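You operate a simulated robot arm through the tools that you are given. There is no shell and no other tool. Be economical: measure what you need, move in short steps, check, and stop when the job is done.

You are at the controls of a simulated two-armed robot. One attempt, no reset.

## Task
Take the lid off the can that says "green" on the top of the blue table and lay it down there.
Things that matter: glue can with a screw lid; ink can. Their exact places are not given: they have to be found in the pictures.

It is judged by the outcome, as a careful person would: the job done as asked, and still so three seconds after it is handed in. It fails if anything else is knocked over, pushed out of place, dropped, spilled or broken. A push-on lid holds only when it is set on centred and level and pressed home; a screw cap is set on level and turned clockwise until tight.

## Robot
Two 7-joint arms with two-finger grippers on one trunk, on a base that drives. Base frame: it is fixed to the floor where the robot stands at the start and does not move with it; the origin is under the middle of the robot, x ahead of it, y to its left, z up; the surface under the hand at the start is at about z = 940. Units: mm, degrees, N and s.
The left shoulder is at the start at [78, 151, 988], the right one opposite. With the tool pointing down near the work surface each hand reaches from about 100 to 760 mm from the robot's upright axis, wherever it stands, measured 20 degrees to its own side. Payload 2.54 kg a hand.
The tool frame of a hand sits at the grasp point between the pads (the TCP): z along the fingers, y along the line on which they close. The tips reach 30 mm beyond it. The gripper opens to 116 mm. The gripper's body begins 95 mm behind the TCP.
Orientation is told as [roll, pitch, yaw] about the base's x, y, z axes, in that order, counted from this pose: with the fingers straight down and closing along the base's y, the tool's x points along the base's -x, its y along +y and its z along -z.

## Interface
- The arms move only by the tool move_arm. It takes "left_steps", "right_steps" or both (then of equal length, played together; a hand with none holds still); each is text: rows parted by semicolons, each of 7 numbers parted by spaces: the shift along the tool's x, y, z in mm, then the turn, a rotation vector about the tool's x, y, z in degrees, then the finger opening in mm, from 0 to 116. In form: dx dy dz rx ry rz hand; .... A call has 1 to 10 rows; each row shifts and turns the commanded pose from where the row before left it, along the tool's axes as they then stand. Rows are played at 5 a second. More than 50 mm and 8.6 degrees between two rows, or a gripper value outside its range, and nothing of the call is played. Where a pose cannot be reached the arm comes as near as it can. A force on the tool above 40 N (or 10 N above the force at the start of the call, whichever is more), or a blocked arm, ends the call early, and 0.2 s more pass. The fingers move at their own pace (about 72 mm/s each) and stop on an object; they squeeze with about 31 N. The grip force told is the motor's: it shows also when the fingers shut on nothing. Time passes only in rows, and 0.2 s behind the last, so rows that do not move let the fingers close. It gives the time, the measured TCP pose, the force on the tool (base axes), the opening and the grip force at its end, in the units of the frame above (readings bear some noise), with the torque about the TCP (base axes, N m) and any sound that the robot's microphone picked up, and new pictures: "pictures" is both (left out), scene, wrist or none (wrist: the cameras of the hands that moved).
- Cameras (640 x 400 px; columns grow to the right, rows downward): "scene" is now at [158.3, 5.8, 1160.1]; the picture's right is [0.05, -1.00, 0.00], its down [-0.05, -0.00, -1.00] and it looks along [1.00, 0.05, -0.05] (base axes); focal length 214 px, centre (320, 200). "left" rides on the left gripper at [69, 15, -122] in its tool frame; the picture's right is [-0.21, 0.98, 0.00], its down [-0.83, -0.18, -0.53] and it looks along [-0.52, -0.11, 0.85] (tool axes); focal length 251 px, centre (320, 200). "right" rides on the right gripper at [69, -15, -122] in its tool frame; the picture's right is [0.21, 0.98, 0.00], its down [-0.83, 0.18, -0.53] and it looks along [-0.52, 0.11, 0.85] (tool axes); focal length 251 px, centre (320, 200).
- lift_body(by): slides the trunk up (or, below 0, down) by that many mm; the arms and the scene camera ride with it, the base frame stays. It gives what a move gives, with no picture.
- steer(legs): drives the robot by 1 to 6 legs, each [ahead, left, turn to the left] in mm, mm and degrees, along the robot's own axes; the way and the turn of a leg run together, so that a leg with both is an arc; at most 1500 mm and 180 degrees a leg. The arms and the cameras ride along, it lands a little off, and it stops where it bumps. It gives what a move gives, and a new picture of the scene camera.
- pan_tilt(pan, tilt): turns the head with the scene camera to pan (to the left, within 80 degrees either way) and tilt (down, from -29 to 69), counted from straight ahead of the robot. It gives what a move gives, and a new picture of the scene camera.
- measure_at(camera, pixels): there is no depth. For up to 12 entries [column, row, z] of the newest picture of that camera ("zoom" is the newest enlarged one), the place [x, y] in the base frame at which the ray of that pixel passes the height z, good to about 2 mm. It takes no simulated time.
- enlarge(camera, box): a new picture of the part [left, top, right, bottom] of that camera's present view, enlarged. It takes no simulated time.
- close_job(): hands the job in; it is judged then, once.

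Keep the steps short. Do not move on a guess: measure, check each grasp and each placing, and mend mistakes. In all there are 80 turns and 260 pictures (those below and enlarged ones count). Leave the grippers open and the arms clear of the work at the hand-in unless told otherwise, and finish with a single line.

The tools are called after "Emit:" as name(argument=value, ...) on one line, values as JSON. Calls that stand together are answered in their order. move_arm: Moves the arms, as the interface text tells. Its arguments: {"type":"object","properties":{"left_steps":{"type":"string"},"right_steps":{"type":"string"},"pictures":{"type":"string","enum":["both","scene","wrist","none"]}},"required":[]} The other tools are called the same way: lift_body (by) slides the trunk up or down; steer (legs) drives the base; pan_tilt (pan, tilt) turns the head that bears the scene camera; measure_at (camera, pixels) gives the place at which the rays of pixels pass given heights; enlarge (camera, box) takes an enlarged picture of a part of a camera's view; close_job () hands the job in.

At the start:

```text
t: 0.0
left_tool_pos: [369.7, 173.3, 1195.0]
left_ee_rot: [0.0, 0.0, 0.0]
left_ft_force: [-0.4, -0.3, 0.4]
left_moment: [0.0, 0.03, 0.01]
left_grip_width: 116.1
left_grasp_force: 0.1
right_tool_pos: [378.0, -149.4, 999.1]
right_ee_rot: [-0.1, -0.1, 0.0]
right_ft_force: [-0.7, 0.2, -0.1]
right_moment: [0.03, 0.01, 0.0]
right_grip_width: 115.9
right_grasp_force: 0.1
trunk travel left (down, up): [-225.0, 64.0]
robot x, y, heading: [-0.6, -0.9, 0.4]
head pan, tilt: [3.0, 2.7]
```

scene: 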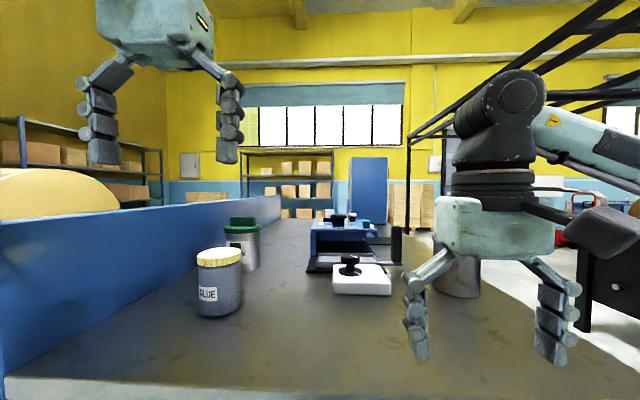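
right: 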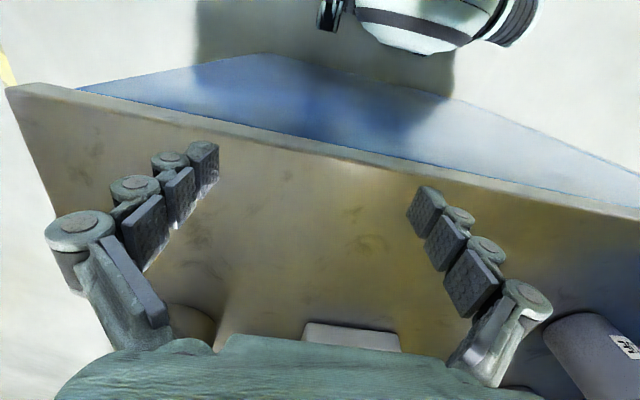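
left: 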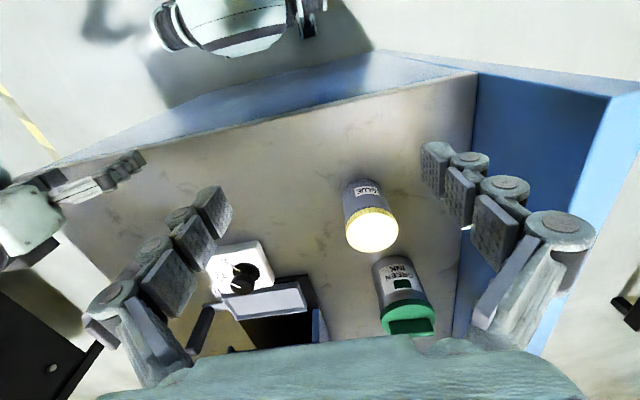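

I see two cans on the table, one with a yellow lid (glue) and one with a green lid (GREEN INK). I'll zoom in on both.

Emit:
enlarge(camera="scene", box=[180, 190, 420, 340])

Emit:
enlarge(camera="left", box=[320, 160, 480, 350])

Emit:
pan_tilt(pan=10, tilt=30)

```text
2.67 times, centred on (300, 265) of scene
```

zoom: 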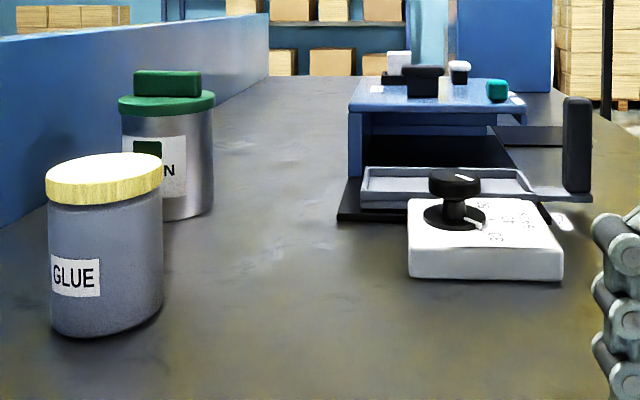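

```text
2.11 times, centred on (400, 255) of left
```

zoom: 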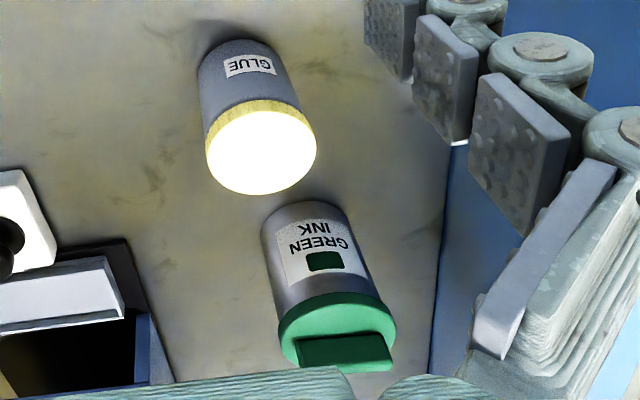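

```text
t: 0.9
left_tool_pos: [369.1, 172.4, 1194.7]
left_ee_rot: [0.0, 0.0, 0.0]
left_ft_force: [-0.1, -0.1, -0.3]
left_moment: [-0.03, 0.02, 0.01]
left_grip_width: 116.2
left_grasp_force: 0.2
right_tool_pos: [378.8, -150.6, 1000.3]
right_ee_rot: [0.0, 0.0, 0.0]
right_ft_force: [0.0, -0.2, -0.5]
right_moment: [-0.01, -0.01, -0.02]
right_grip_width: 115.9
right_grasp_force: 0.1
trunk travel left (down, up): [-225.0, 64.0]
robot x, y, heading: [-1.2, -3.4, 0.2]
head pan, tilt: [10.0, 30.0]
```

scene: 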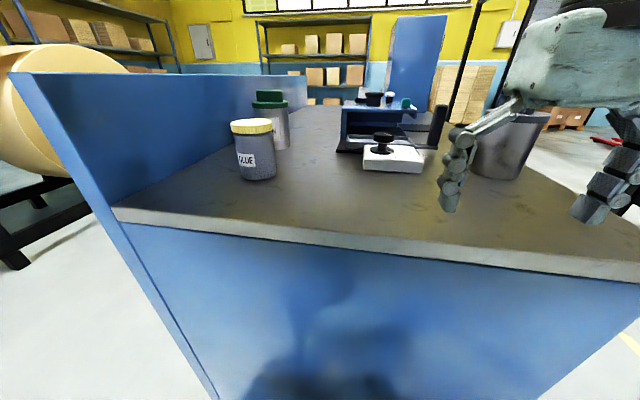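

The blue table is this blue cabinet with the grey top. I'll measure the cans in the left zoom and in the scene picture.

Emit:
measure_at(camera="zoom", pixels=[[303, 205, 940], [262, 235, 940], [350, 215, 940], [338, 335, 1050], [278, 325, 1050], [396, 330, 1050], [345, 350, 1070], [240, 45, 940], [262, 150, 1040]])

Emit:
enlarge(camera="scene", box=[210, 70, 338, 200])

```text
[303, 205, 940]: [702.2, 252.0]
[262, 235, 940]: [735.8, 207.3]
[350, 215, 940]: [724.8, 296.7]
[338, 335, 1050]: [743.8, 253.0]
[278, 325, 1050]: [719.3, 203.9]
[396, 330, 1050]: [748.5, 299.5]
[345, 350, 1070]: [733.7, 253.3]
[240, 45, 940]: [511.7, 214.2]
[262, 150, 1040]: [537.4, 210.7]
```

```text
3.08 times, centred on (274, 135) of scene
```

zoom: 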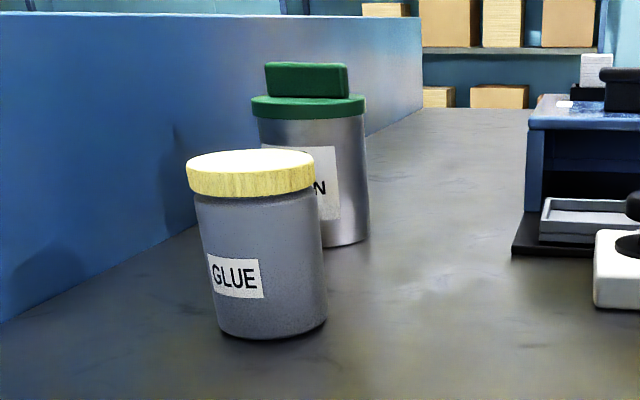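

I'll check the table edge, the blue wall and the lid heights in the zoom and scene views.

Emit:
measure_at(camera="scene", pixels=[[115, 207, 940], [350, 245, 940], [345, 255, 910], [220, 143, 940], [278, 149, 940], [258, 180, 940]])

Emit:
measure_at(camera="zoom", pixels=[[310, 117, 1050], [310, 117, 1060], [308, 98, 1070], [308, 98, 1080], [266, 64, 1080], [347, 64, 1080], [266, 64, 1095], [347, 64, 1095], [347, 246, 940], [272, 338, 940], [250, 172, 1040], [250, 172, 1060]])

```text
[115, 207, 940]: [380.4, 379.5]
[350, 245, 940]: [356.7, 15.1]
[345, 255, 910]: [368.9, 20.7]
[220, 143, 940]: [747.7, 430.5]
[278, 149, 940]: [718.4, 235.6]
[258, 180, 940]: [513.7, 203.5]
```

```text
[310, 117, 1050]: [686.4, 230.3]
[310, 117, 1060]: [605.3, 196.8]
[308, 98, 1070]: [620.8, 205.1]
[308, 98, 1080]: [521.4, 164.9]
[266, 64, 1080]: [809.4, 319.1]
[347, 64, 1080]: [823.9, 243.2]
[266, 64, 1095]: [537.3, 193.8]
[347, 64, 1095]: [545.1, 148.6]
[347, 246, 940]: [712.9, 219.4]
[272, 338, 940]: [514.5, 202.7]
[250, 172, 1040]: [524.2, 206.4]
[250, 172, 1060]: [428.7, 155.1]
```

The ink can is centred near (742, 252) with its lid about 1048–1058 high and the bar handle top about 1085. That is at the edge of reach, so I'll raise the right hand first, then drive 120 mm ahead.

Emit:
move_arm(right_steps="0 0 -45 0 0 0 116; 0 0 -45 0 0 0 116; 0 0 -45 0 0 0 116; 0 0 -45 0 0 0 116", pictures="none")

Emit:
steer(legs=[[120, 0, 0]])

```text
t: 1.9
left_tool_pos: [368.6, 174.2, 1195.1]
left_ee_rot: [0.0, -0.1, 0.0]
left_ft_force: [-0.3, -0.3, 0.1]
left_moment: [0.02, -0.01, 0.03]
left_grip_width: 115.8
left_grasp_force: 0.0
right_tool_pos: [378.7, -148.5, 1180.4]
right_ee_rot: [0.0, 0.0, 0.1]
right_ft_force: [0.7, -0.1, 0.4]
right_moment: [0.03, -0.02, 0.03]
right_grip_width: 116.2
right_grasp_force: 0.1
trunk travel left (down, up): [-225.0, 64.0]
robot x, y, heading: [-0.6, 0.1, -0.0]
head pan, tilt: [10.0, 30.0]
```

```text
t: 3.1
left_tool_pos: [433.8, 173.4, 1194.3]
left_ee_rot: [0.1, 0.2, 0.1]
left_ft_force: [0.8, -0.7, 1.0]
left_moment: [0.01, -0.03, 0.0]
left_grip_width: 116.2
left_grasp_force: 0.1
right_tool_pos: [444.6, -149.9, 1177.5]
right_ee_rot: [-0.1, 0.2, -0.1]
right_ft_force: [0.2, -0.1, -0.3]
right_moment: [0.02, -0.04, 0.03]
right_grip_width: 116.0
right_grasp_force: 0.0
trunk travel left (down, up): [-225.0, 64.0]
robot x, y, heading: [63.1, -0.5, 0.1]
head pan, tilt: [10.0, 30.0]
stopped in leg 1: the robot was blocked; the commanded pose is now the measured one
```

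scene: 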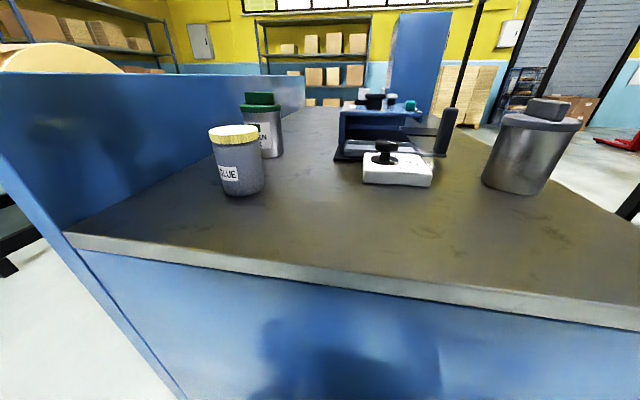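

The base touched the table after 63 mm, which is enough. A third can with a grey lid is now visible on the right, so I'll back off 5 mm and zoom in on it and the green can.

Emit:
steer(legs=[[-6, 0, 0]])

Emit:
enlarge(camera="scene", box=[470, 80, 590, 210])

Emit:
enlarge(camera="scene", box=[190, 75, 310, 205])

```text
t: 3.8
left_tool_pos: [428.0, 174.4, 1193.9]
left_ee_rot: [0.0, 0.2, 0.2]
left_ft_force: [0.1, 0.4, 0.2]
left_moment: [-0.01, -0.02, 0.01]
left_grip_width: 115.9
left_grasp_force: 0.0
right_tool_pos: [438.3, -149.7, 1177.5]
right_ee_rot: [-0.1, 0.3, -0.2]
right_ft_force: [0.4, 0.4, -0.6]
right_moment: [0.02, -0.05, -0.01]
right_grip_width: 116.1
right_grasp_force: 0.0
trunk travel left (down, up): [-225.0, 64.0]
robot x, y, heading: [60.6, -1.6, 0.0]
head pan, tilt: [10.0, 30.0]
```

scene: 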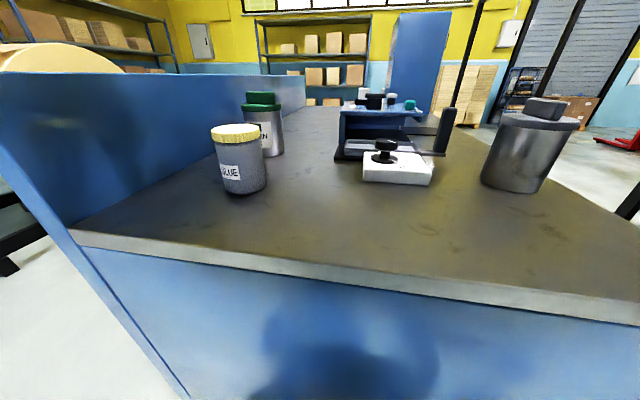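

```text
3.08 times, centred on (530, 145) of scene
```

zoom: 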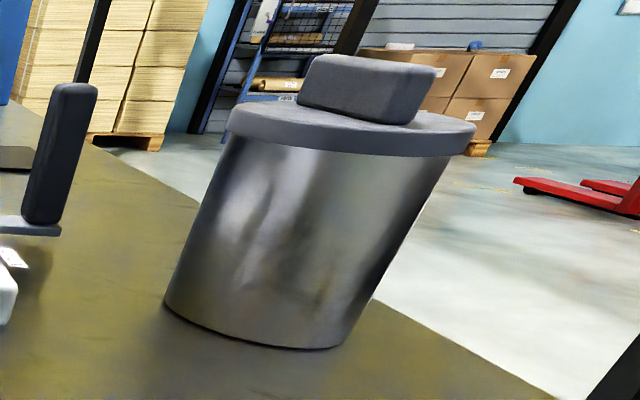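

```text
3.08 times, centred on (250, 140) of scene
```

zoom: 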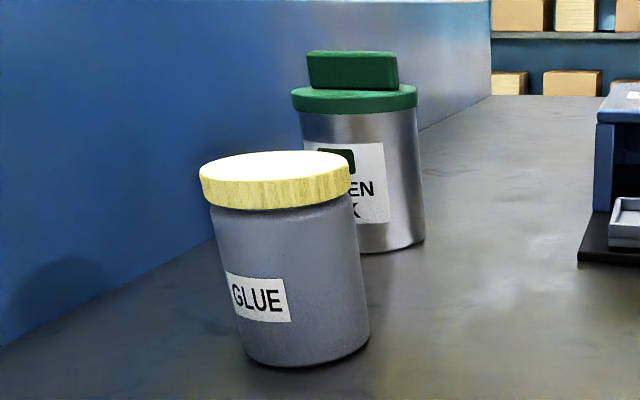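

The ink can is the target, and its bar handle runs roughly along y. I'll turn the left hand 90° in place, well above everything, so the fingers close along x.

Emit:
move_arm(left_steps="0 0 0 0 0 -8.5 116; 0 0 0 0 0 -8.5 116; 0 0 0 0 0 -8.5 116; 0 0 0 0 0 -8.5 116; 0 0 0 0 0 -8.5 116; 0 0 0 0 0 -8.5 116; 0 0 0 0 0 -8.5 116; 0 0 0 0 0 -8.5 116; 0 0 0 0 0 -8.5 116; 0 0 0 0 0 -8.5 116", pictures="none")

Emit:
move_arm(left_steps="0 0 0 0 0 -5 116; 0 0 0 0 0 0 116", pictures="wrist")

```text
t: 6.0
left_tool_pos: [430.2, 173.7, 1194.1]
left_ee_rot: [0.2, 0.0, 85.4]
left_ft_force: [-0.4, -0.5, 0.0]
left_moment: [0.04, 0.01, -0.03]
left_grip_width: 116.0
left_grasp_force: 0.1
right_tool_pos: [440.0, -150.2, 1177.5]
right_ee_rot: [0.0, 0.3, 0.0]
right_ft_force: [-0.4, -0.1, -0.6]
right_moment: [-0.03, 0.03, -0.01]
right_grip_width: 116.2
right_grasp_force: 0.0
trunk travel left (down, up): [-225.0, 64.0]
robot x, y, heading: [60.8, 0.7, 0.1]
head pan, tilt: [10.0, 30.0]
```

```text
t: 6.6
left_tool_pos: [428.6, 173.7, 1193.3]
left_ee_rot: [0.4, 0.0, 90.2]
left_ft_force: [-0.5, 0.0, -0.9]
left_moment: [0.01, 0.0, -0.01]
left_grip_width: 116.1
left_grasp_force: 0.0
right_tool_pos: [439.6, -149.2, 1178.4]
right_ee_rot: [-0.1, 0.2, -0.1]
right_ft_force: [0.1, 0.7, -1.0]
right_moment: [0.02, -0.01, 0.02]
right_grip_width: 115.9
right_grasp_force: 0.1
trunk travel left (down, up): [-225.0, 64.0]
robot x, y, heading: [54.7, -0.5, 0.2]
head pan, tilt: [10.0, 30.0]
```

left: 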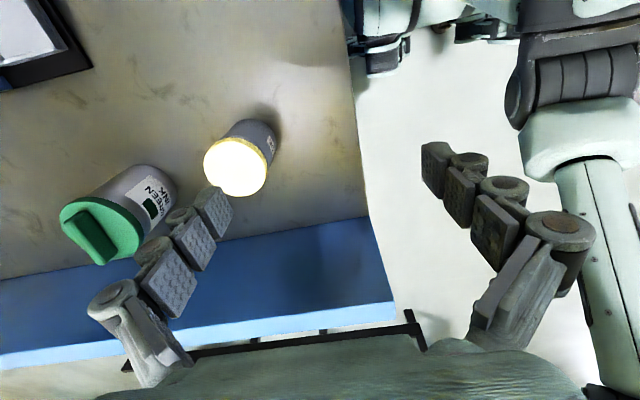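

Both tool axes are as expected (tool y = base −x, tool x = base −y). I'll move ahead over the can at this height and then look.

Emit:
move_arm(left_steps="-13 -45 0 0 0 0 116; -13 -45 0 0 0 0 116; -13 -45 0 0 0 0 116; -13 -45 0 0 0 0 116; -13 -45 0 0 0 0 116; 0 0 0 0 0 0 116", pictures="both")

```text
t: 8.0
left_tool_pos: [650.8, 236.2, 1183.5]
left_ee_rot: [0.1, -0.1, 90.1]
left_ft_force: [0.5, -0.6, 0.6]
left_moment: [0.02, 0.0, 0.01]
left_grip_width: 115.9
left_grasp_force: 0.1
left hand out of reach, approached as far as the arm can: row 5
right_tool_pos: [439.8, -149.0, 1176.6]
right_ee_rot: [0.0, 0.2, -0.1]
right_ft_force: [-0.4, 0.8, -0.5]
right_moment: [0.0, -0.04, 0.0]
right_grip_width: 115.9
right_grasp_force: 0.0
trunk travel left (down, up): [-225.0, 64.0]
robot x, y, heading: [53.3, -1.1, 0.2]
head pan, tilt: [10.0, 30.0]
```

scene: 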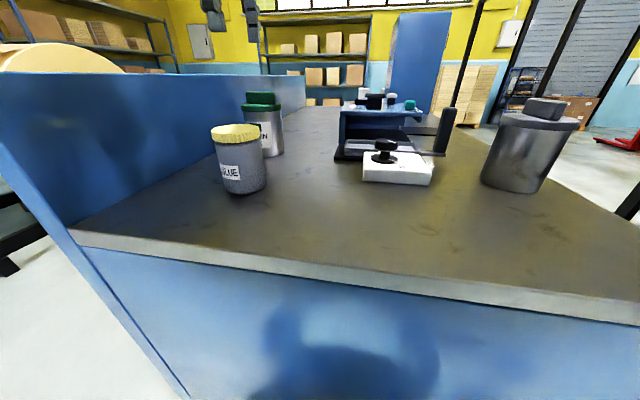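
left: 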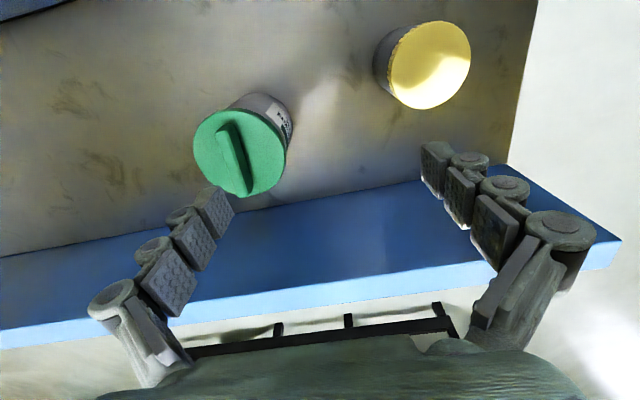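

The arm is near its reach at this height, so I'll lift the trunk to bring the shoulder up, and measure the lid in the left picture.

Emit:
measure_at(camera="left", pixels=[[218, 126, 1084], [233, 122, 1084], [238, 193, 1084], [248, 190, 1084], [193, 145, 1055], [286, 155, 1055], [240, 108, 1055], [243, 197, 1055], [232, 158, 1084]])

Emit:
enlarge(camera="left", box=[180, 80, 308, 210])

Emit:
lift_body(by=60)

```text
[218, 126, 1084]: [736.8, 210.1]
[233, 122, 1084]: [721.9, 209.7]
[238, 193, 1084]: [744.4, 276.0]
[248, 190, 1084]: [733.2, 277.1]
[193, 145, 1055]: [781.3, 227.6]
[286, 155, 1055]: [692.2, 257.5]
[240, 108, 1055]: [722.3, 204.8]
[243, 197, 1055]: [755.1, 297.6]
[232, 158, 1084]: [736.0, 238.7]
```

```text
3.08 times, centred on (244, 145) of left
```

zoom: 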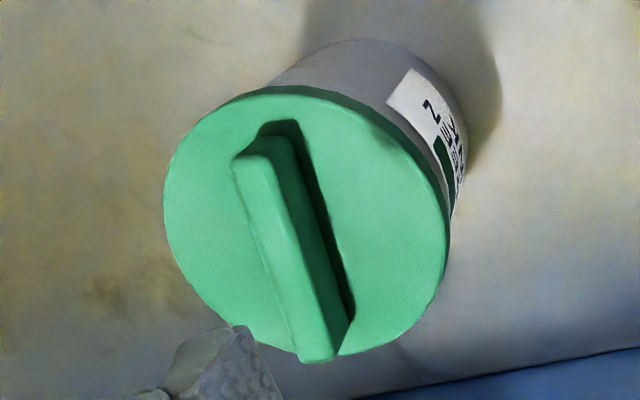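

```text
t: 9.0
left_tool_pos: [650.2, 235.9, 1243.4]
left_ee_rot: [0.0, 0.0, 90.1]
left_ft_force: [-0.5, 0.0, -0.1]
left_moment: [0.01, 0.01, 0.01]
left_grip_width: 115.8
left_grasp_force: 0.1
right_tool_pos: [439.8, -149.8, 1237.2]
right_ee_rot: [-0.2, 0.3, -0.1]
right_ft_force: [-0.7, 0.9, -0.2]
right_moment: [0.0, 0.01, 0.01]
right_grip_width: 116.1
right_grasp_force: 0.0
trunk travel left (down, up): [-285.0, 4.0]
robot x, y, heading: [54.2, -2.2, -0.0]
head pan, tilt: [10.0, 30.0]
```

The bar runs from about (729, 210) to (739, 277), which is 8.5° off y, about 16 mm thick, centred at (735, 244). I'll turn the hand 8.5° to match, move over the bar and come down to z ≈ 1160.

Emit:
move_arm(left_steps="0 0 20 0 0 8.5 90; -5.4 -20.7 20 0 0 0 70; -5.4 -20.7 20 0 0 0 70; -5.4 -20.7 15 0 0 0 70; -5.3 -20.6 8 0 0 0 70; 0 0 0 0 0 0 70", pictures="both")

```text
t: 10.4
left_tool_pos: [732.1, 246.8, 1156.2]
left_ee_rot: [0.2, 0.1, 81.7]
left_ft_force: [0.0, -0.1, 0.0]
left_moment: [-0.04, -0.04, -0.01]
left_grip_width: 70.2
left_grasp_force: 0.0
left hand out of reach, approached as far as the arm can: row 5
right_tool_pos: [440.2, -149.6, 1236.6]
right_ee_rot: [-0.2, 0.3, -0.1]
right_ft_force: [0.0, 1.4, 0.0]
right_moment: [-0.02, 0.03, -0.04]
right_grip_width: 116.1
right_grasp_force: 0.0
trunk travel left (down, up): [-285.0, 4.0]
robot x, y, heading: [57.3, -0.9, -0.0]
head pan, tilt: [10.0, 30.0]
```

scene: 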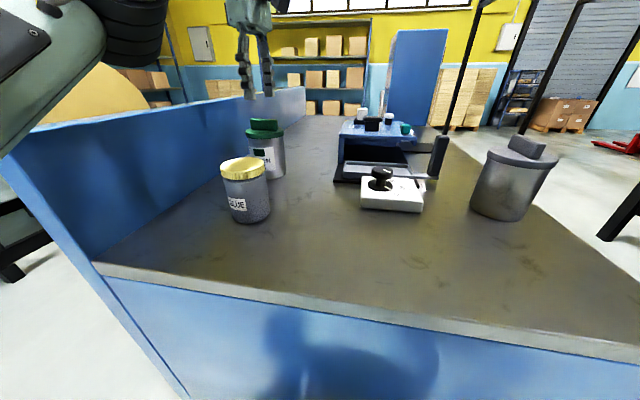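
left: 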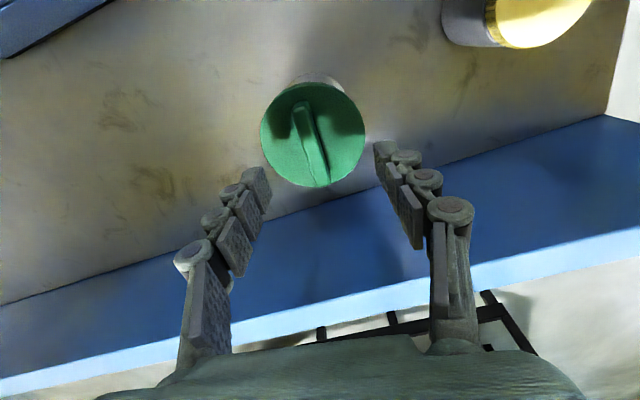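

Reached. I'll remeasure the bar from this close view.

Emit:
enlarge(camera="left", box=[250, 70, 378, 200])

Emit:
measure_at(camera="left", pixels=[[293, 105, 1084], [307, 102, 1084], [313, 185, 1084], [327, 182, 1084], [260, 135, 1055], [366, 137, 1055], [311, 86, 1055], [318, 188, 1055]])

```text
3.08 times, centred on (314, 135) of left
```

zoom: 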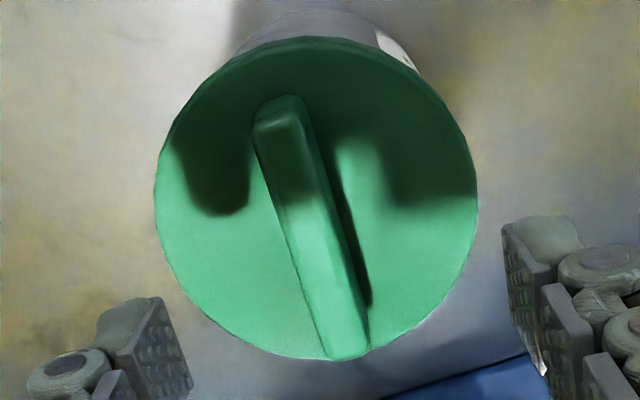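

```text
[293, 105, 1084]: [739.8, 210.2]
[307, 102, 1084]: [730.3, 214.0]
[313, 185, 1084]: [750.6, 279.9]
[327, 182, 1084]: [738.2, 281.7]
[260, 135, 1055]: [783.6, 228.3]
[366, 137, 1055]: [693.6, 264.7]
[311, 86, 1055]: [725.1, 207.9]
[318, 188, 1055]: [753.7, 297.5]
```

Emit:
measure_at(camera="zoom", pixels=[[255, 125, 1084], [302, 110, 1084], [330, 358, 1084], [367, 345, 1084], [312, 235, 1084], [154, 200, 1057], [478, 205, 1057], [300, 38, 1057], [330, 360, 1057]])

```text
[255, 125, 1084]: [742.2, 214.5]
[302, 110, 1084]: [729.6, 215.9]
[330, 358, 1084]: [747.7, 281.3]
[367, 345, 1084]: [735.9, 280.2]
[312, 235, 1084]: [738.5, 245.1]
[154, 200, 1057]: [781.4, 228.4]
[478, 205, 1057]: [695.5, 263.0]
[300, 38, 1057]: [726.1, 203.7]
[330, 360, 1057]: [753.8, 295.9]
```

The bar centre is (739, 248), about 5° off y. I'll correct the yaw by −3° and the position, then come down 45 mm.

Emit:
move_arm(left_steps="0 0 10 0 0 -3 60; -1.6 -6.6 10 0 0 0 60; 0 0 15 0 0 0 60; 0 0 10 0 0 0 60; 0 0 0 0 0 0 60", pictures="wrist")

```text
t: 11.6
left_tool_pos: [736.6, 247.1, 1112.9]
left_ee_rot: [0.1, 0.0, 84.7]
left_ft_force: [0.7, 1.1, 1.0]
left_moment: [-0.03, -0.02, -0.02]
left_grip_width: 60.2
left_grasp_force: 0.1
right_tool_pos: [438.7, -150.5, 1238.1]
right_ee_rot: [0.0, 0.3, -0.1]
right_ft_force: [0.1, -0.2, 0.4]
right_moment: [-0.02, -0.01, 0.02]
right_grip_width: 116.0
right_grasp_force: 0.1
trunk travel left (down, up): [-285.0, 4.0]
robot x, y, heading: [62.1, 5.1, 0.4]
head pan, tilt: [10.0, 30.0]
```

left: 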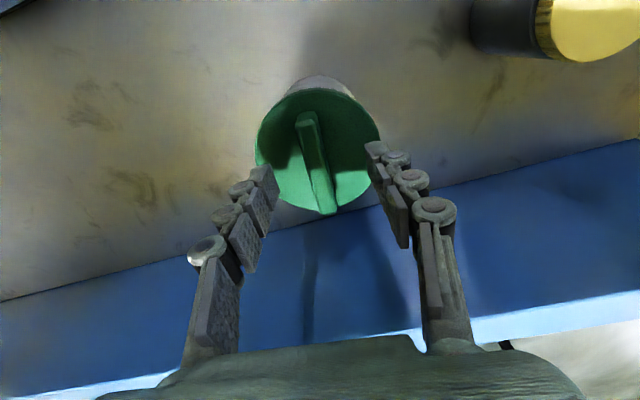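

The fingers straddle the bar symmetrically. I'll come down 19 mm and look closer.

Emit:
move_arm(left_steps="0 -1.5 10 0 0 0 50; 0 0 9 0 0 0 40; 0 0 0 0 0 0 40", pictures="both")

Emit:
enlarge(camera="left", box=[240, 70, 400, 230])

Emit:
enlarge(camera="scene", box=[200, 40, 330, 230])

```text
t: 12.4
left_tool_pos: [739.9, 246.9, 1094.0]
left_ee_rot: [0.1, 0.0, 84.6]
left_ft_force: [0.8, -0.7, 0.0]
left_moment: [0.01, 0.03, 0.01]
left_grip_width: 39.8
left_grasp_force: 0.1
right_tool_pos: [440.2, -149.8, 1238.4]
right_ee_rot: [-0.2, 0.3, -0.1]
right_ft_force: [-0.1, 0.8, 0.5]
right_moment: [-0.01, -0.02, 0.01]
right_grip_width: 115.9
right_grasp_force: 0.2
trunk travel left (down, up): [-285.0, 4.0]
robot x, y, heading: [56.7, -1.3, 0.1]
head pan, tilt: [10.0, 30.0]
```

scene: 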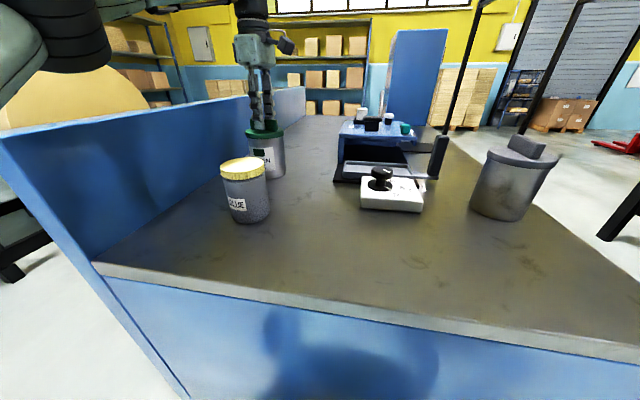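
left: 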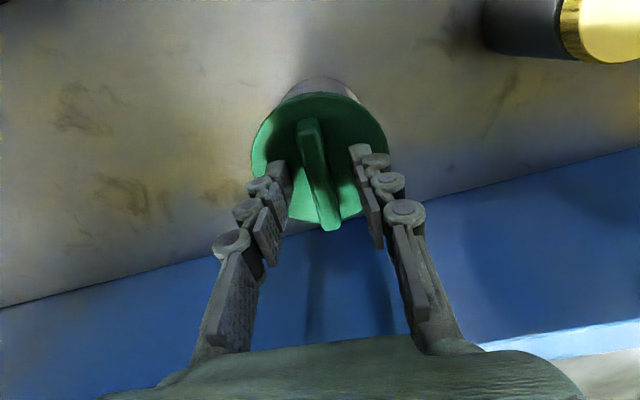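

```text
2.50 times, centred on (320, 150) of left
```

zoom: 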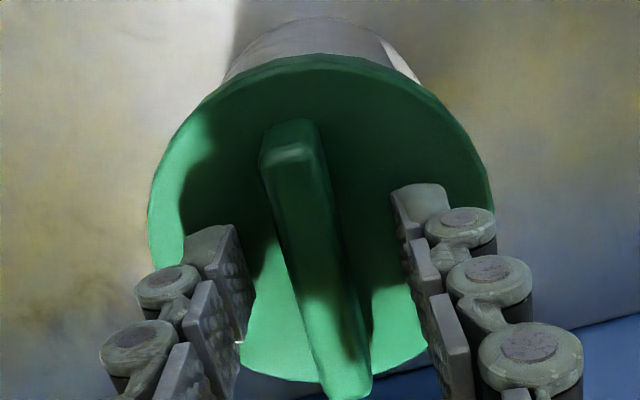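

```text
2.11 times, centred on (265, 135) of scene
```

zoom: 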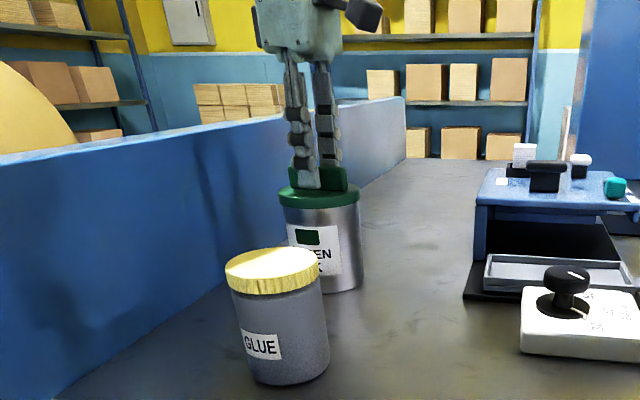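

The fingertips are beside the bar, just above the lid plate. Now I'll close the fingers.

Emit:
move_arm(left_steps="0 0 0 0 0 0 25; 0 0 0 0 0 0 5; 0 0 0 0 0 0 0; 0 0 0 0 0 0 0; 0 0 0 0 0 0 0", pictures="wrist")

```text
t: 13.6
left_tool_pos: [739.7, 245.6, 1094.8]
left_ee_rot: [0.0, 0.1, 84.6]
left_ft_force: [0.1, 0.0, -0.1]
left_moment: [0.03, -0.04, 0.0]
left_grip_width: 12.8
left_grasp_force: 31.4
right_tool_pos: [439.5, -148.3, 1237.2]
right_ee_rot: [-0.1, 0.3, -0.1]
right_ft_force: [0.0, 0.4, -0.2]
right_moment: [-0.01, 0.0, -0.03]
right_grip_width: 115.8
right_grasp_force: 0.0
trunk travel left (down, up): [-285.0, 4.0]
robot x, y, heading: [58.1, -1.2, -0.2]
head pan, tilt: [10.0, 30.0]
heard: snap
```

left: 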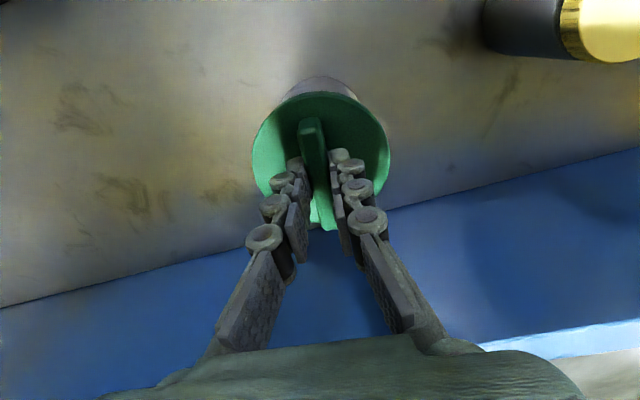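

The grip holds the 12.8 mm bar, and I heard a snap. I'll pull up a little and watch the force.

Emit:
move_arm(left_steps="0 0 -3 0 0 0 0; 0 0 -3 0 0 0 0; 0 0 -3 0 0 0 0; 0 0 -3 0 0 0 0; 0 0 0 0 0 0 0", pictures="both")

Emit:
enlarge(camera="scene", box=[200, 40, 330, 230])

```text
t: 14.8
left_tool_pos: [739.3, 248.2, 1104.8]
left_ee_rot: [0.1, 0.0, 84.7]
left_ft_force: [0.1, 0.0, 0.2]
left_moment: [0.0, -0.01, 0.02]
left_grip_width: 12.6
left_grasp_force: 30.8
right_tool_pos: [440.3, -150.1, 1237.9]
right_ee_rot: [-0.1, 0.3, -0.1]
right_ft_force: [-0.2, -0.2, -0.8]
right_moment: [0.0, 0.01, 0.01]
right_grip_width: 116.0
right_grasp_force: 0.1
trunk travel left (down, up): [-285.0, 4.0]
robot x, y, heading: [57.6, -0.3, -0.1]
head pan, tilt: [10.0, 30.0]
```

scene: 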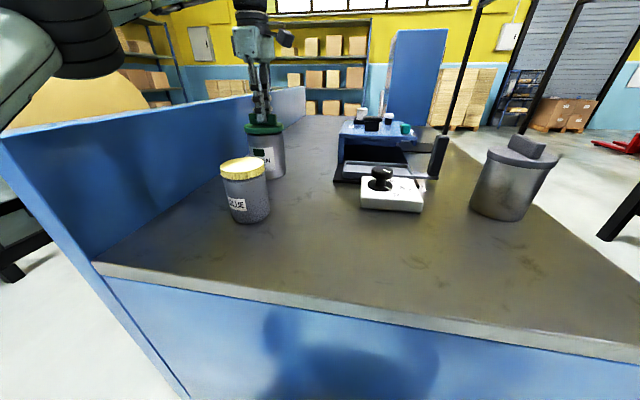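
left: 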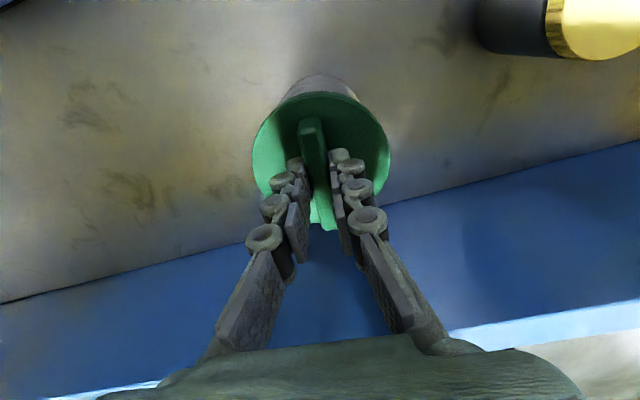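

```text
2.11 times, centred on (265, 135) of scene
```

zoom: 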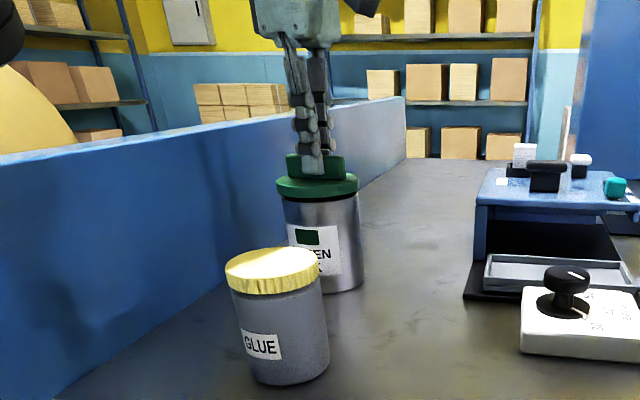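

The lid rose and the can stayed in place. I'll lift another 45 mm straight up and measure a free spot on the table.

Emit:
move_arm(left_steps="0 0 -12 0 0 0 0; 0 0 -12 0 0 0 0; 0 0 -12 0 0 0 0; 0 0 -9 0 0 0 0; 0 0 0 0 0 0 0", pictures="both")

Emit:
measure_at(camera="scene", pixels=[[360, 207, 940], [335, 180, 940], [268, 215, 940], [284, 176, 940], [310, 190, 940]])

Emit:
enlarge(camera="scene", box=[200, 40, 330, 230])

```text
t: 16.0
left_tool_pos: [738.0, 247.7, 1139.7]
left_ee_rot: [1.3, 0.3, 84.8]
left_ft_force: [-0.1, 0.1, -0.6]
left_moment: [-0.01, -0.01, 0.0]
left_grip_width: 13.0
left_grasp_force: 31.3
left hand out of reach, approached as far as the arm can: row 4
right_tool_pos: [439.2, -149.6, 1238.2]
right_ee_rot: [-0.1, 0.3, -0.1]
right_ft_force: [0.8, -0.7, 1.3]
right_moment: [-0.01, 0.0, 0.03]
right_grip_width: 115.9
right_grasp_force: 0.0
trunk travel left (down, up): [-285.0, 4.0]
robot x, y, heading: [57.9, 3.3, 0.2]
head pan, tilt: [10.0, 30.0]
```

scene: 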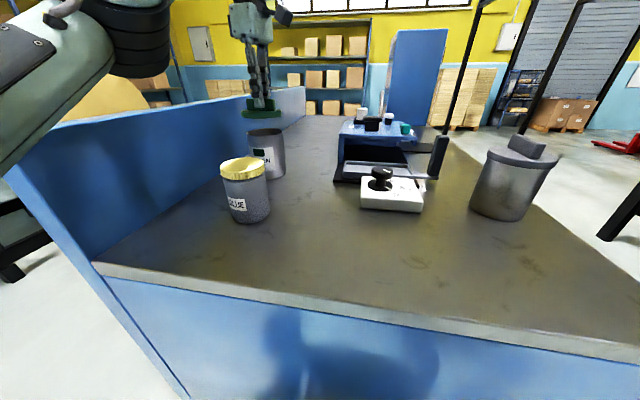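
left: 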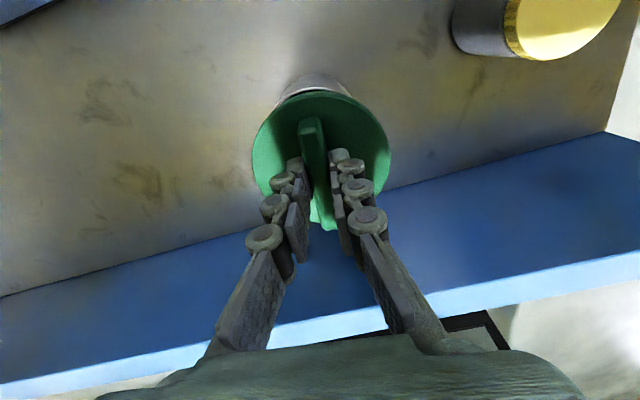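

```text
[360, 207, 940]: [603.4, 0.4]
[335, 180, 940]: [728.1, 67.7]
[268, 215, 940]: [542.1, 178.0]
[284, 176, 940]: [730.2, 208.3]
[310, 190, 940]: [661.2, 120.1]
```

```text
2.11 times, centred on (265, 135) of scene
```

zoom: 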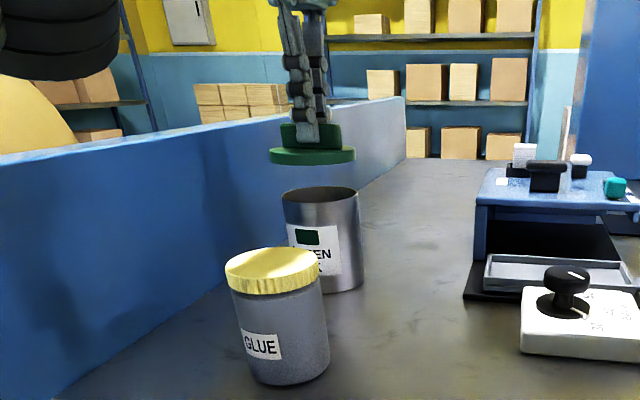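

The lid is clear with no drip, and the can is standing open. The spot at about (530, 80) is free: glue can edge at y ≈ 163, white pad at x ≥ 600. I'll carry the lid there at this height.

Emit:
move_arm(left_steps="31.1 32 0 0 0 0 0; 31.1 32 0 0 0 0 0; 31.1 32 0 0 0 0 0; 31.1 32 0 0 0 0 0; 31.1 32 0 0 0 0 0; 31.1 32 0 0 0 0 0; 0 0 0 0 0 0 0", pictures="both")

```text
t: 17.6
left_tool_pos: [531.9, 80.4, 1150.1]
left_ee_rot: [0.1, 0.0, 84.8]
left_ft_force: [-0.6, -0.3, -0.7]
left_moment: [-0.02, 0.05, -0.03]
left_grip_width: 12.8
left_grasp_force: 31.1
right_tool_pos: [439.6, -148.8, 1236.0]
right_ee_rot: [-0.2, 0.4, -0.2]
right_ft_force: [0.3, -0.1, 0.3]
right_moment: [-0.04, -0.01, 0.03]
right_grip_width: 115.8
right_grasp_force: 0.1
trunk travel left (down, up): [-285.0, 4.0]
robot x, y, heading: [59.6, 0.7, 0.2]
head pan, tilt: [10.0, 30.0]
```

scene: 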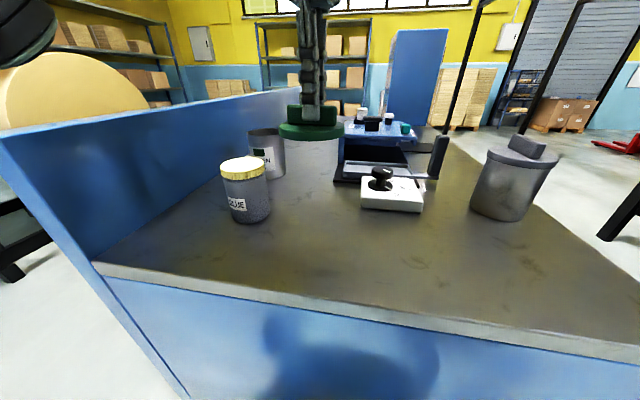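
left: 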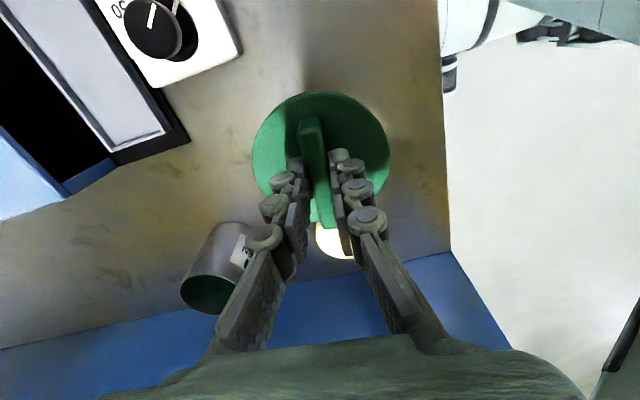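

Below is clear table. I'll lower 120 mm, watching the clearance to the glue can.

Emit:
move_arm(left_steps="0 0 30 0 0 0 0; 0 0 30 0 0 0 0; 0 0 30 0 0 0 0; 0 0 30 0 0 0 0; 0 0 15 0 0 0 0; 0 0 0 0 0 0 0", pictures="both")

Emit:
enlarge(camera="scene", box=[200, 90, 400, 250])

```text
t: 19.2
left_tool_pos: [518.9, 49.7, 1030.7]
left_ee_rot: [-1.7, -1.7, 82.8]
left_ft_force: [0.9, -0.2, -0.6]
left_moment: [0.03, 0.01, 0.01]
left_grip_width: 12.8
left_grasp_force: 31.1
right_tool_pos: [427.6, -172.6, 1238.0]
right_ee_rot: [0.9, -0.2, -0.4]
right_ft_force: [0.5, -1.0, -0.2]
right_moment: [0.14, -0.01, -0.01]
right_grip_width: 116.1
right_grasp_force: 0.0
trunk travel left (down, up): [-285.0, 4.0]
robot x, y, heading: [55.9, -5.1, -0.3]
head pan, tilt: [10.0, 30.0]
stopped in row 6 (left hand): the arm was blocked; the commanded pose is now the measured one
```

scene: 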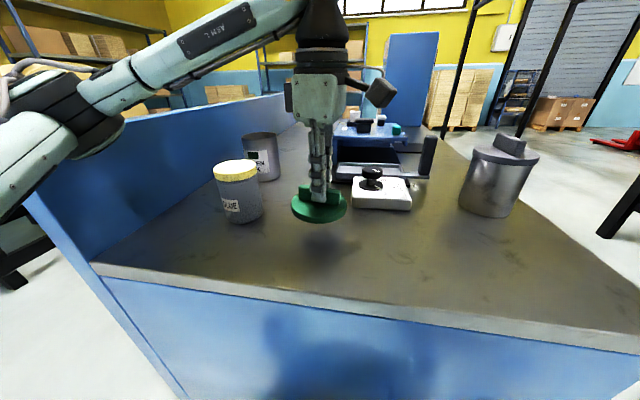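
left: 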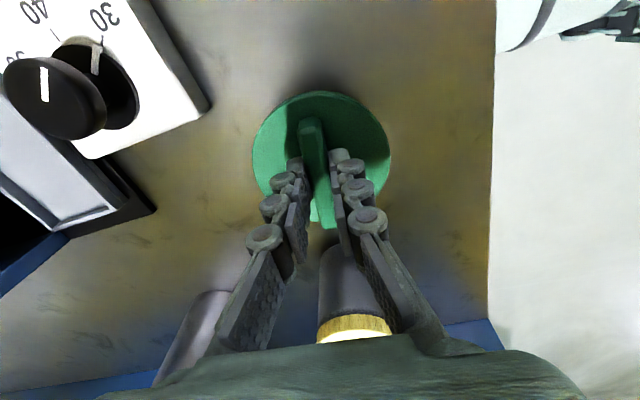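

```text
2.50 times, centred on (300, 170) of scene
```

zoom: 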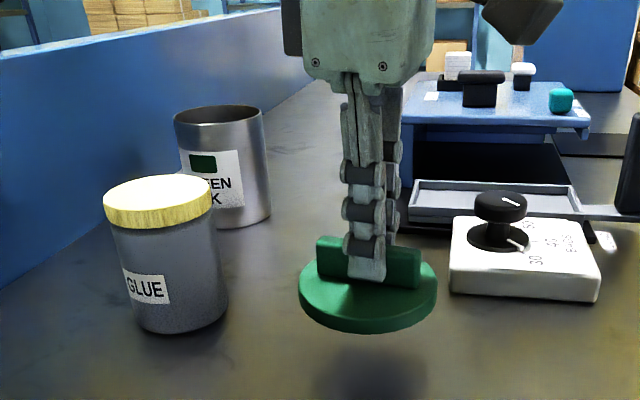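

The call ended blocked at z ≈ 1031 and the whole robot got shoved to the right. The elbow is evidently touching the blue side wall at the left. I'll back straight up first.

Emit:
move_arm(left_steps="0 0 -25 0 0 0 0; 0 0 -30 0 0 0 0; 0 0 -30 0 0 0 0; 0 0 -30 0 0 0 0; 0 0 0 0 0 0 0", pictures="both")

```text
t: 20.4
left_tool_pos: [527.4, 71.4, 1136.9]
left_ee_rot: [-0.7, -0.3, 83.6]
left_ft_force: [-0.3, -0.2, -0.5]
left_moment: [-0.01, -0.03, 0.03]
left_grip_width: 12.6
left_grasp_force: 30.9
right_tool_pos: [440.0, -150.3, 1237.3]
right_ee_rot: [-0.1, 0.4, -0.2]
right_ft_force: [0.3, -1.0, -0.5]
right_moment: [0.0, 0.06, -0.03]
right_grip_width: 116.2
right_grasp_force: 0.1
trunk travel left (down, up): [-285.0, 4.0]
robot x, y, heading: [56.3, -1.0, -0.2]
head pan, tilt: [10.0, 30.0]
```

scene: 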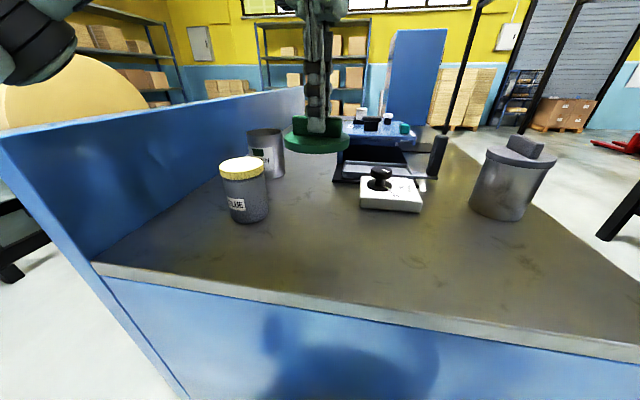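
left: 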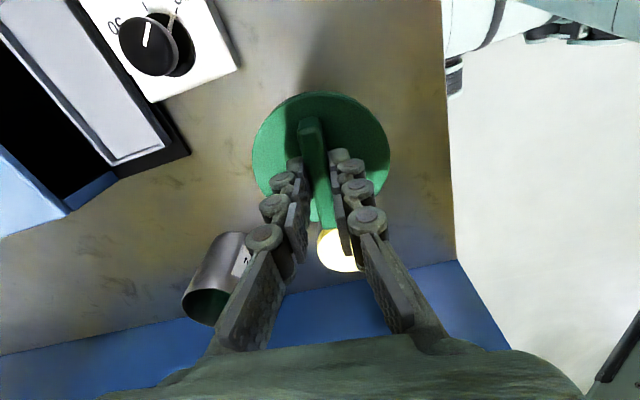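

Nothing was disturbed. I'll shift the robot 180 mm to the right, slightly back, so that the elbow clears the wall when the hand comes down.

Emit:
steer(legs=[[-20, 0, 0], [0, -180, 0]])

```text
t: 23.1
left_tool_pos: [506.6, -109.3, 1136.0]
left_ee_rot: [-0.7, -0.3, 83.5]
left_ft_force: [0.7, -0.5, -1.0]
left_moment: [-0.01, -0.03, 0.01]
left_grip_width: 12.7
left_grasp_force: 31.4
right_tool_pos: [419.1, -330.1, 1237.4]
right_ee_rot: [-0.1, 0.3, -0.1]
right_ft_force: [0.0, -0.4, -0.1]
right_moment: [-0.02, 0.0, 0.02]
right_grip_width: 115.9
right_grasp_force: 0.0
trunk travel left (down, up): [-285.0, 4.0]
robot x, y, heading: [41.9, -179.9, 0.0]
head pan, tilt: [10.0, 30.0]
```

scene: 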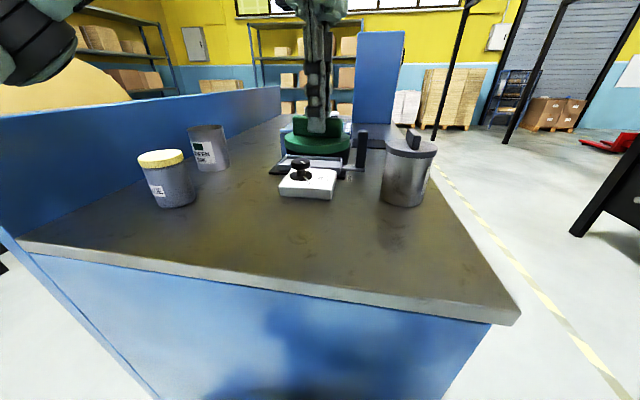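

Measure the front obstacles once from here.

Emit:
measure_at(camera="scene", pixels=[[279, 194, 940], [332, 199, 940], [403, 206, 940], [172, 207, 940], [270, 173, 940], [240, 263, 940], [480, 318, 940]])

Emit:
move_arm(left_steps="-36 4 0 0 0 0 0; -36 4 0 0 0 0 0; -36 4 0 0 0 0 0; 0 0 0 0 0 0 0", pictures="scene")

```text
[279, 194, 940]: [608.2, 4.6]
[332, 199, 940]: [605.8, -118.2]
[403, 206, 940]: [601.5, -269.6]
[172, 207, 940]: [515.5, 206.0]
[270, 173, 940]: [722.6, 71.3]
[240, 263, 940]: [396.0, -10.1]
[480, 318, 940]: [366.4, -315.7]
```

```text
t: 24.1
left_tool_pos: [505.3, 0.9, 1137.8]
left_ee_rot: [-0.7, -0.3, 83.6]
left_ft_force: [-0.3, -0.3, 0.0]
left_moment: [0.03, -0.01, 0.03]
left_grip_width: 12.8
left_grasp_force: 31.1
right_tool_pos: [418.5, -330.1, 1237.8]
right_ee_rot: [0.0, 0.3, -0.3]
right_ft_force: [0.1, -0.1, 0.8]
right_moment: [0.02, 0.06, 0.01]
right_grip_width: 116.0
right_grasp_force: 0.0
trunk travel left (down, up): [-285.0, 4.0]
robot x, y, heading: [38.6, -178.6, -0.0]
head pan, tilt: [10.0, 30.0]
```

scene: 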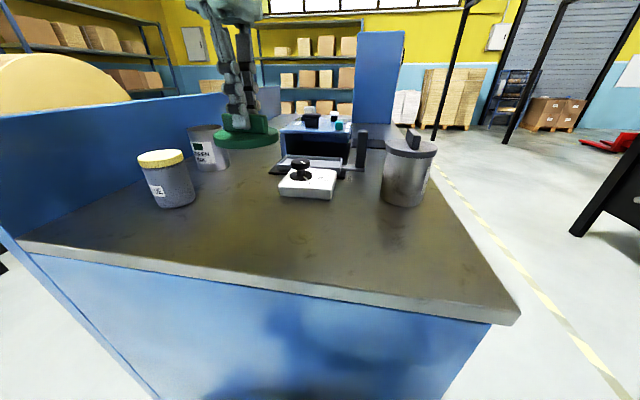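

The spot at (505, 0) is free all round. I'll lower in stages.

Emit:
move_arm(left_steps="0 0 25 0 0 0 0; 0 0 25 0 0 0 0; 0 0 25 0 0 0 0; 0 0 20 0 0 0 0; 0 0 0 0 0 0 0", pictures="scene")

```text
t: 25.4
left_tool_pos: [507.9, 0.9, 1042.6]
left_ee_rot: [-0.8, -0.3, 83.7]
left_ft_force: [0.3, 0.3, 0.1]
left_moment: [-0.03, 0.03, 0.04]
left_grip_width: 12.8
left_grasp_force: 30.7
right_tool_pos: [418.0, -330.6, 1236.9]
right_ee_rot: [0.0, 0.3, -0.2]
right_ft_force: [0.8, -0.7, 0.6]
right_moment: [0.01, -0.01, 0.03]
right_grip_width: 115.9
right_grasp_force: 0.1
trunk travel left (down, up): [-285.0, 4.0]
robot x, y, heading: [36.9, -179.3, -0.1]
head pan, tilt: [10.0, 30.0]
```

scene: 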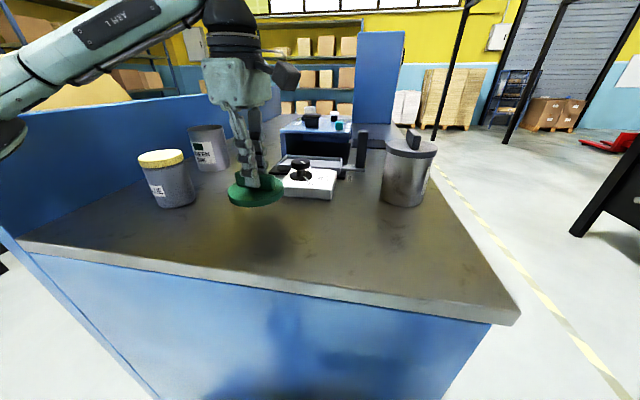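

No contact so far: the right hand reading is unchanged. I'll lower another 36 mm in smaller steps.

Emit:
move_arm(left_steps="0 0 12 0 0 0 0; 0 0 12 0 0 0 0; 0 0 12 0 0 0 0; 0 0 0 0 0 0 0", pictures="scene")

Emit:
enlarge(camera="scene", box=[160, 120, 360, 270])

```text
t: 26.4
left_tool_pos: [507.4, 2.6, 1005.5]
left_ee_rot: [-0.8, -0.3, 83.7]
left_ft_force: [0.6, -0.1, -0.7]
left_moment: [0.0, 0.0, 0.02]
left_grip_width: 12.9
left_grasp_force: 30.8
right_tool_pos: [419.1, -329.8, 1237.2]
right_ee_rot: [-0.1, 0.4, -0.2]
right_ft_force: [0.1, -0.1, -0.4]
right_moment: [0.02, -0.01, 0.0]
right_grip_width: 116.1
right_grasp_force: 0.0
trunk travel left (down, up): [-285.0, 4.0]
robot x, y, heading: [37.2, -182.0, -0.2]
head pan, tilt: [10.0, 30.0]
```

scene: 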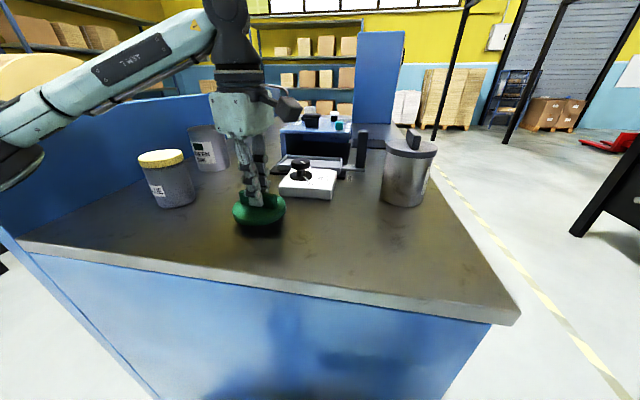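

```text
2.67 times, centred on (260, 195) of scene
```

zoom: 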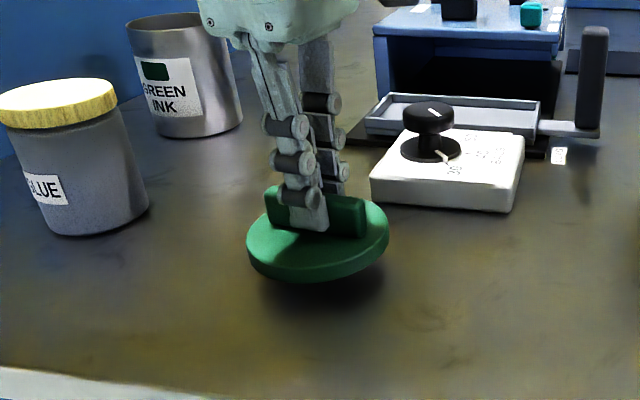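

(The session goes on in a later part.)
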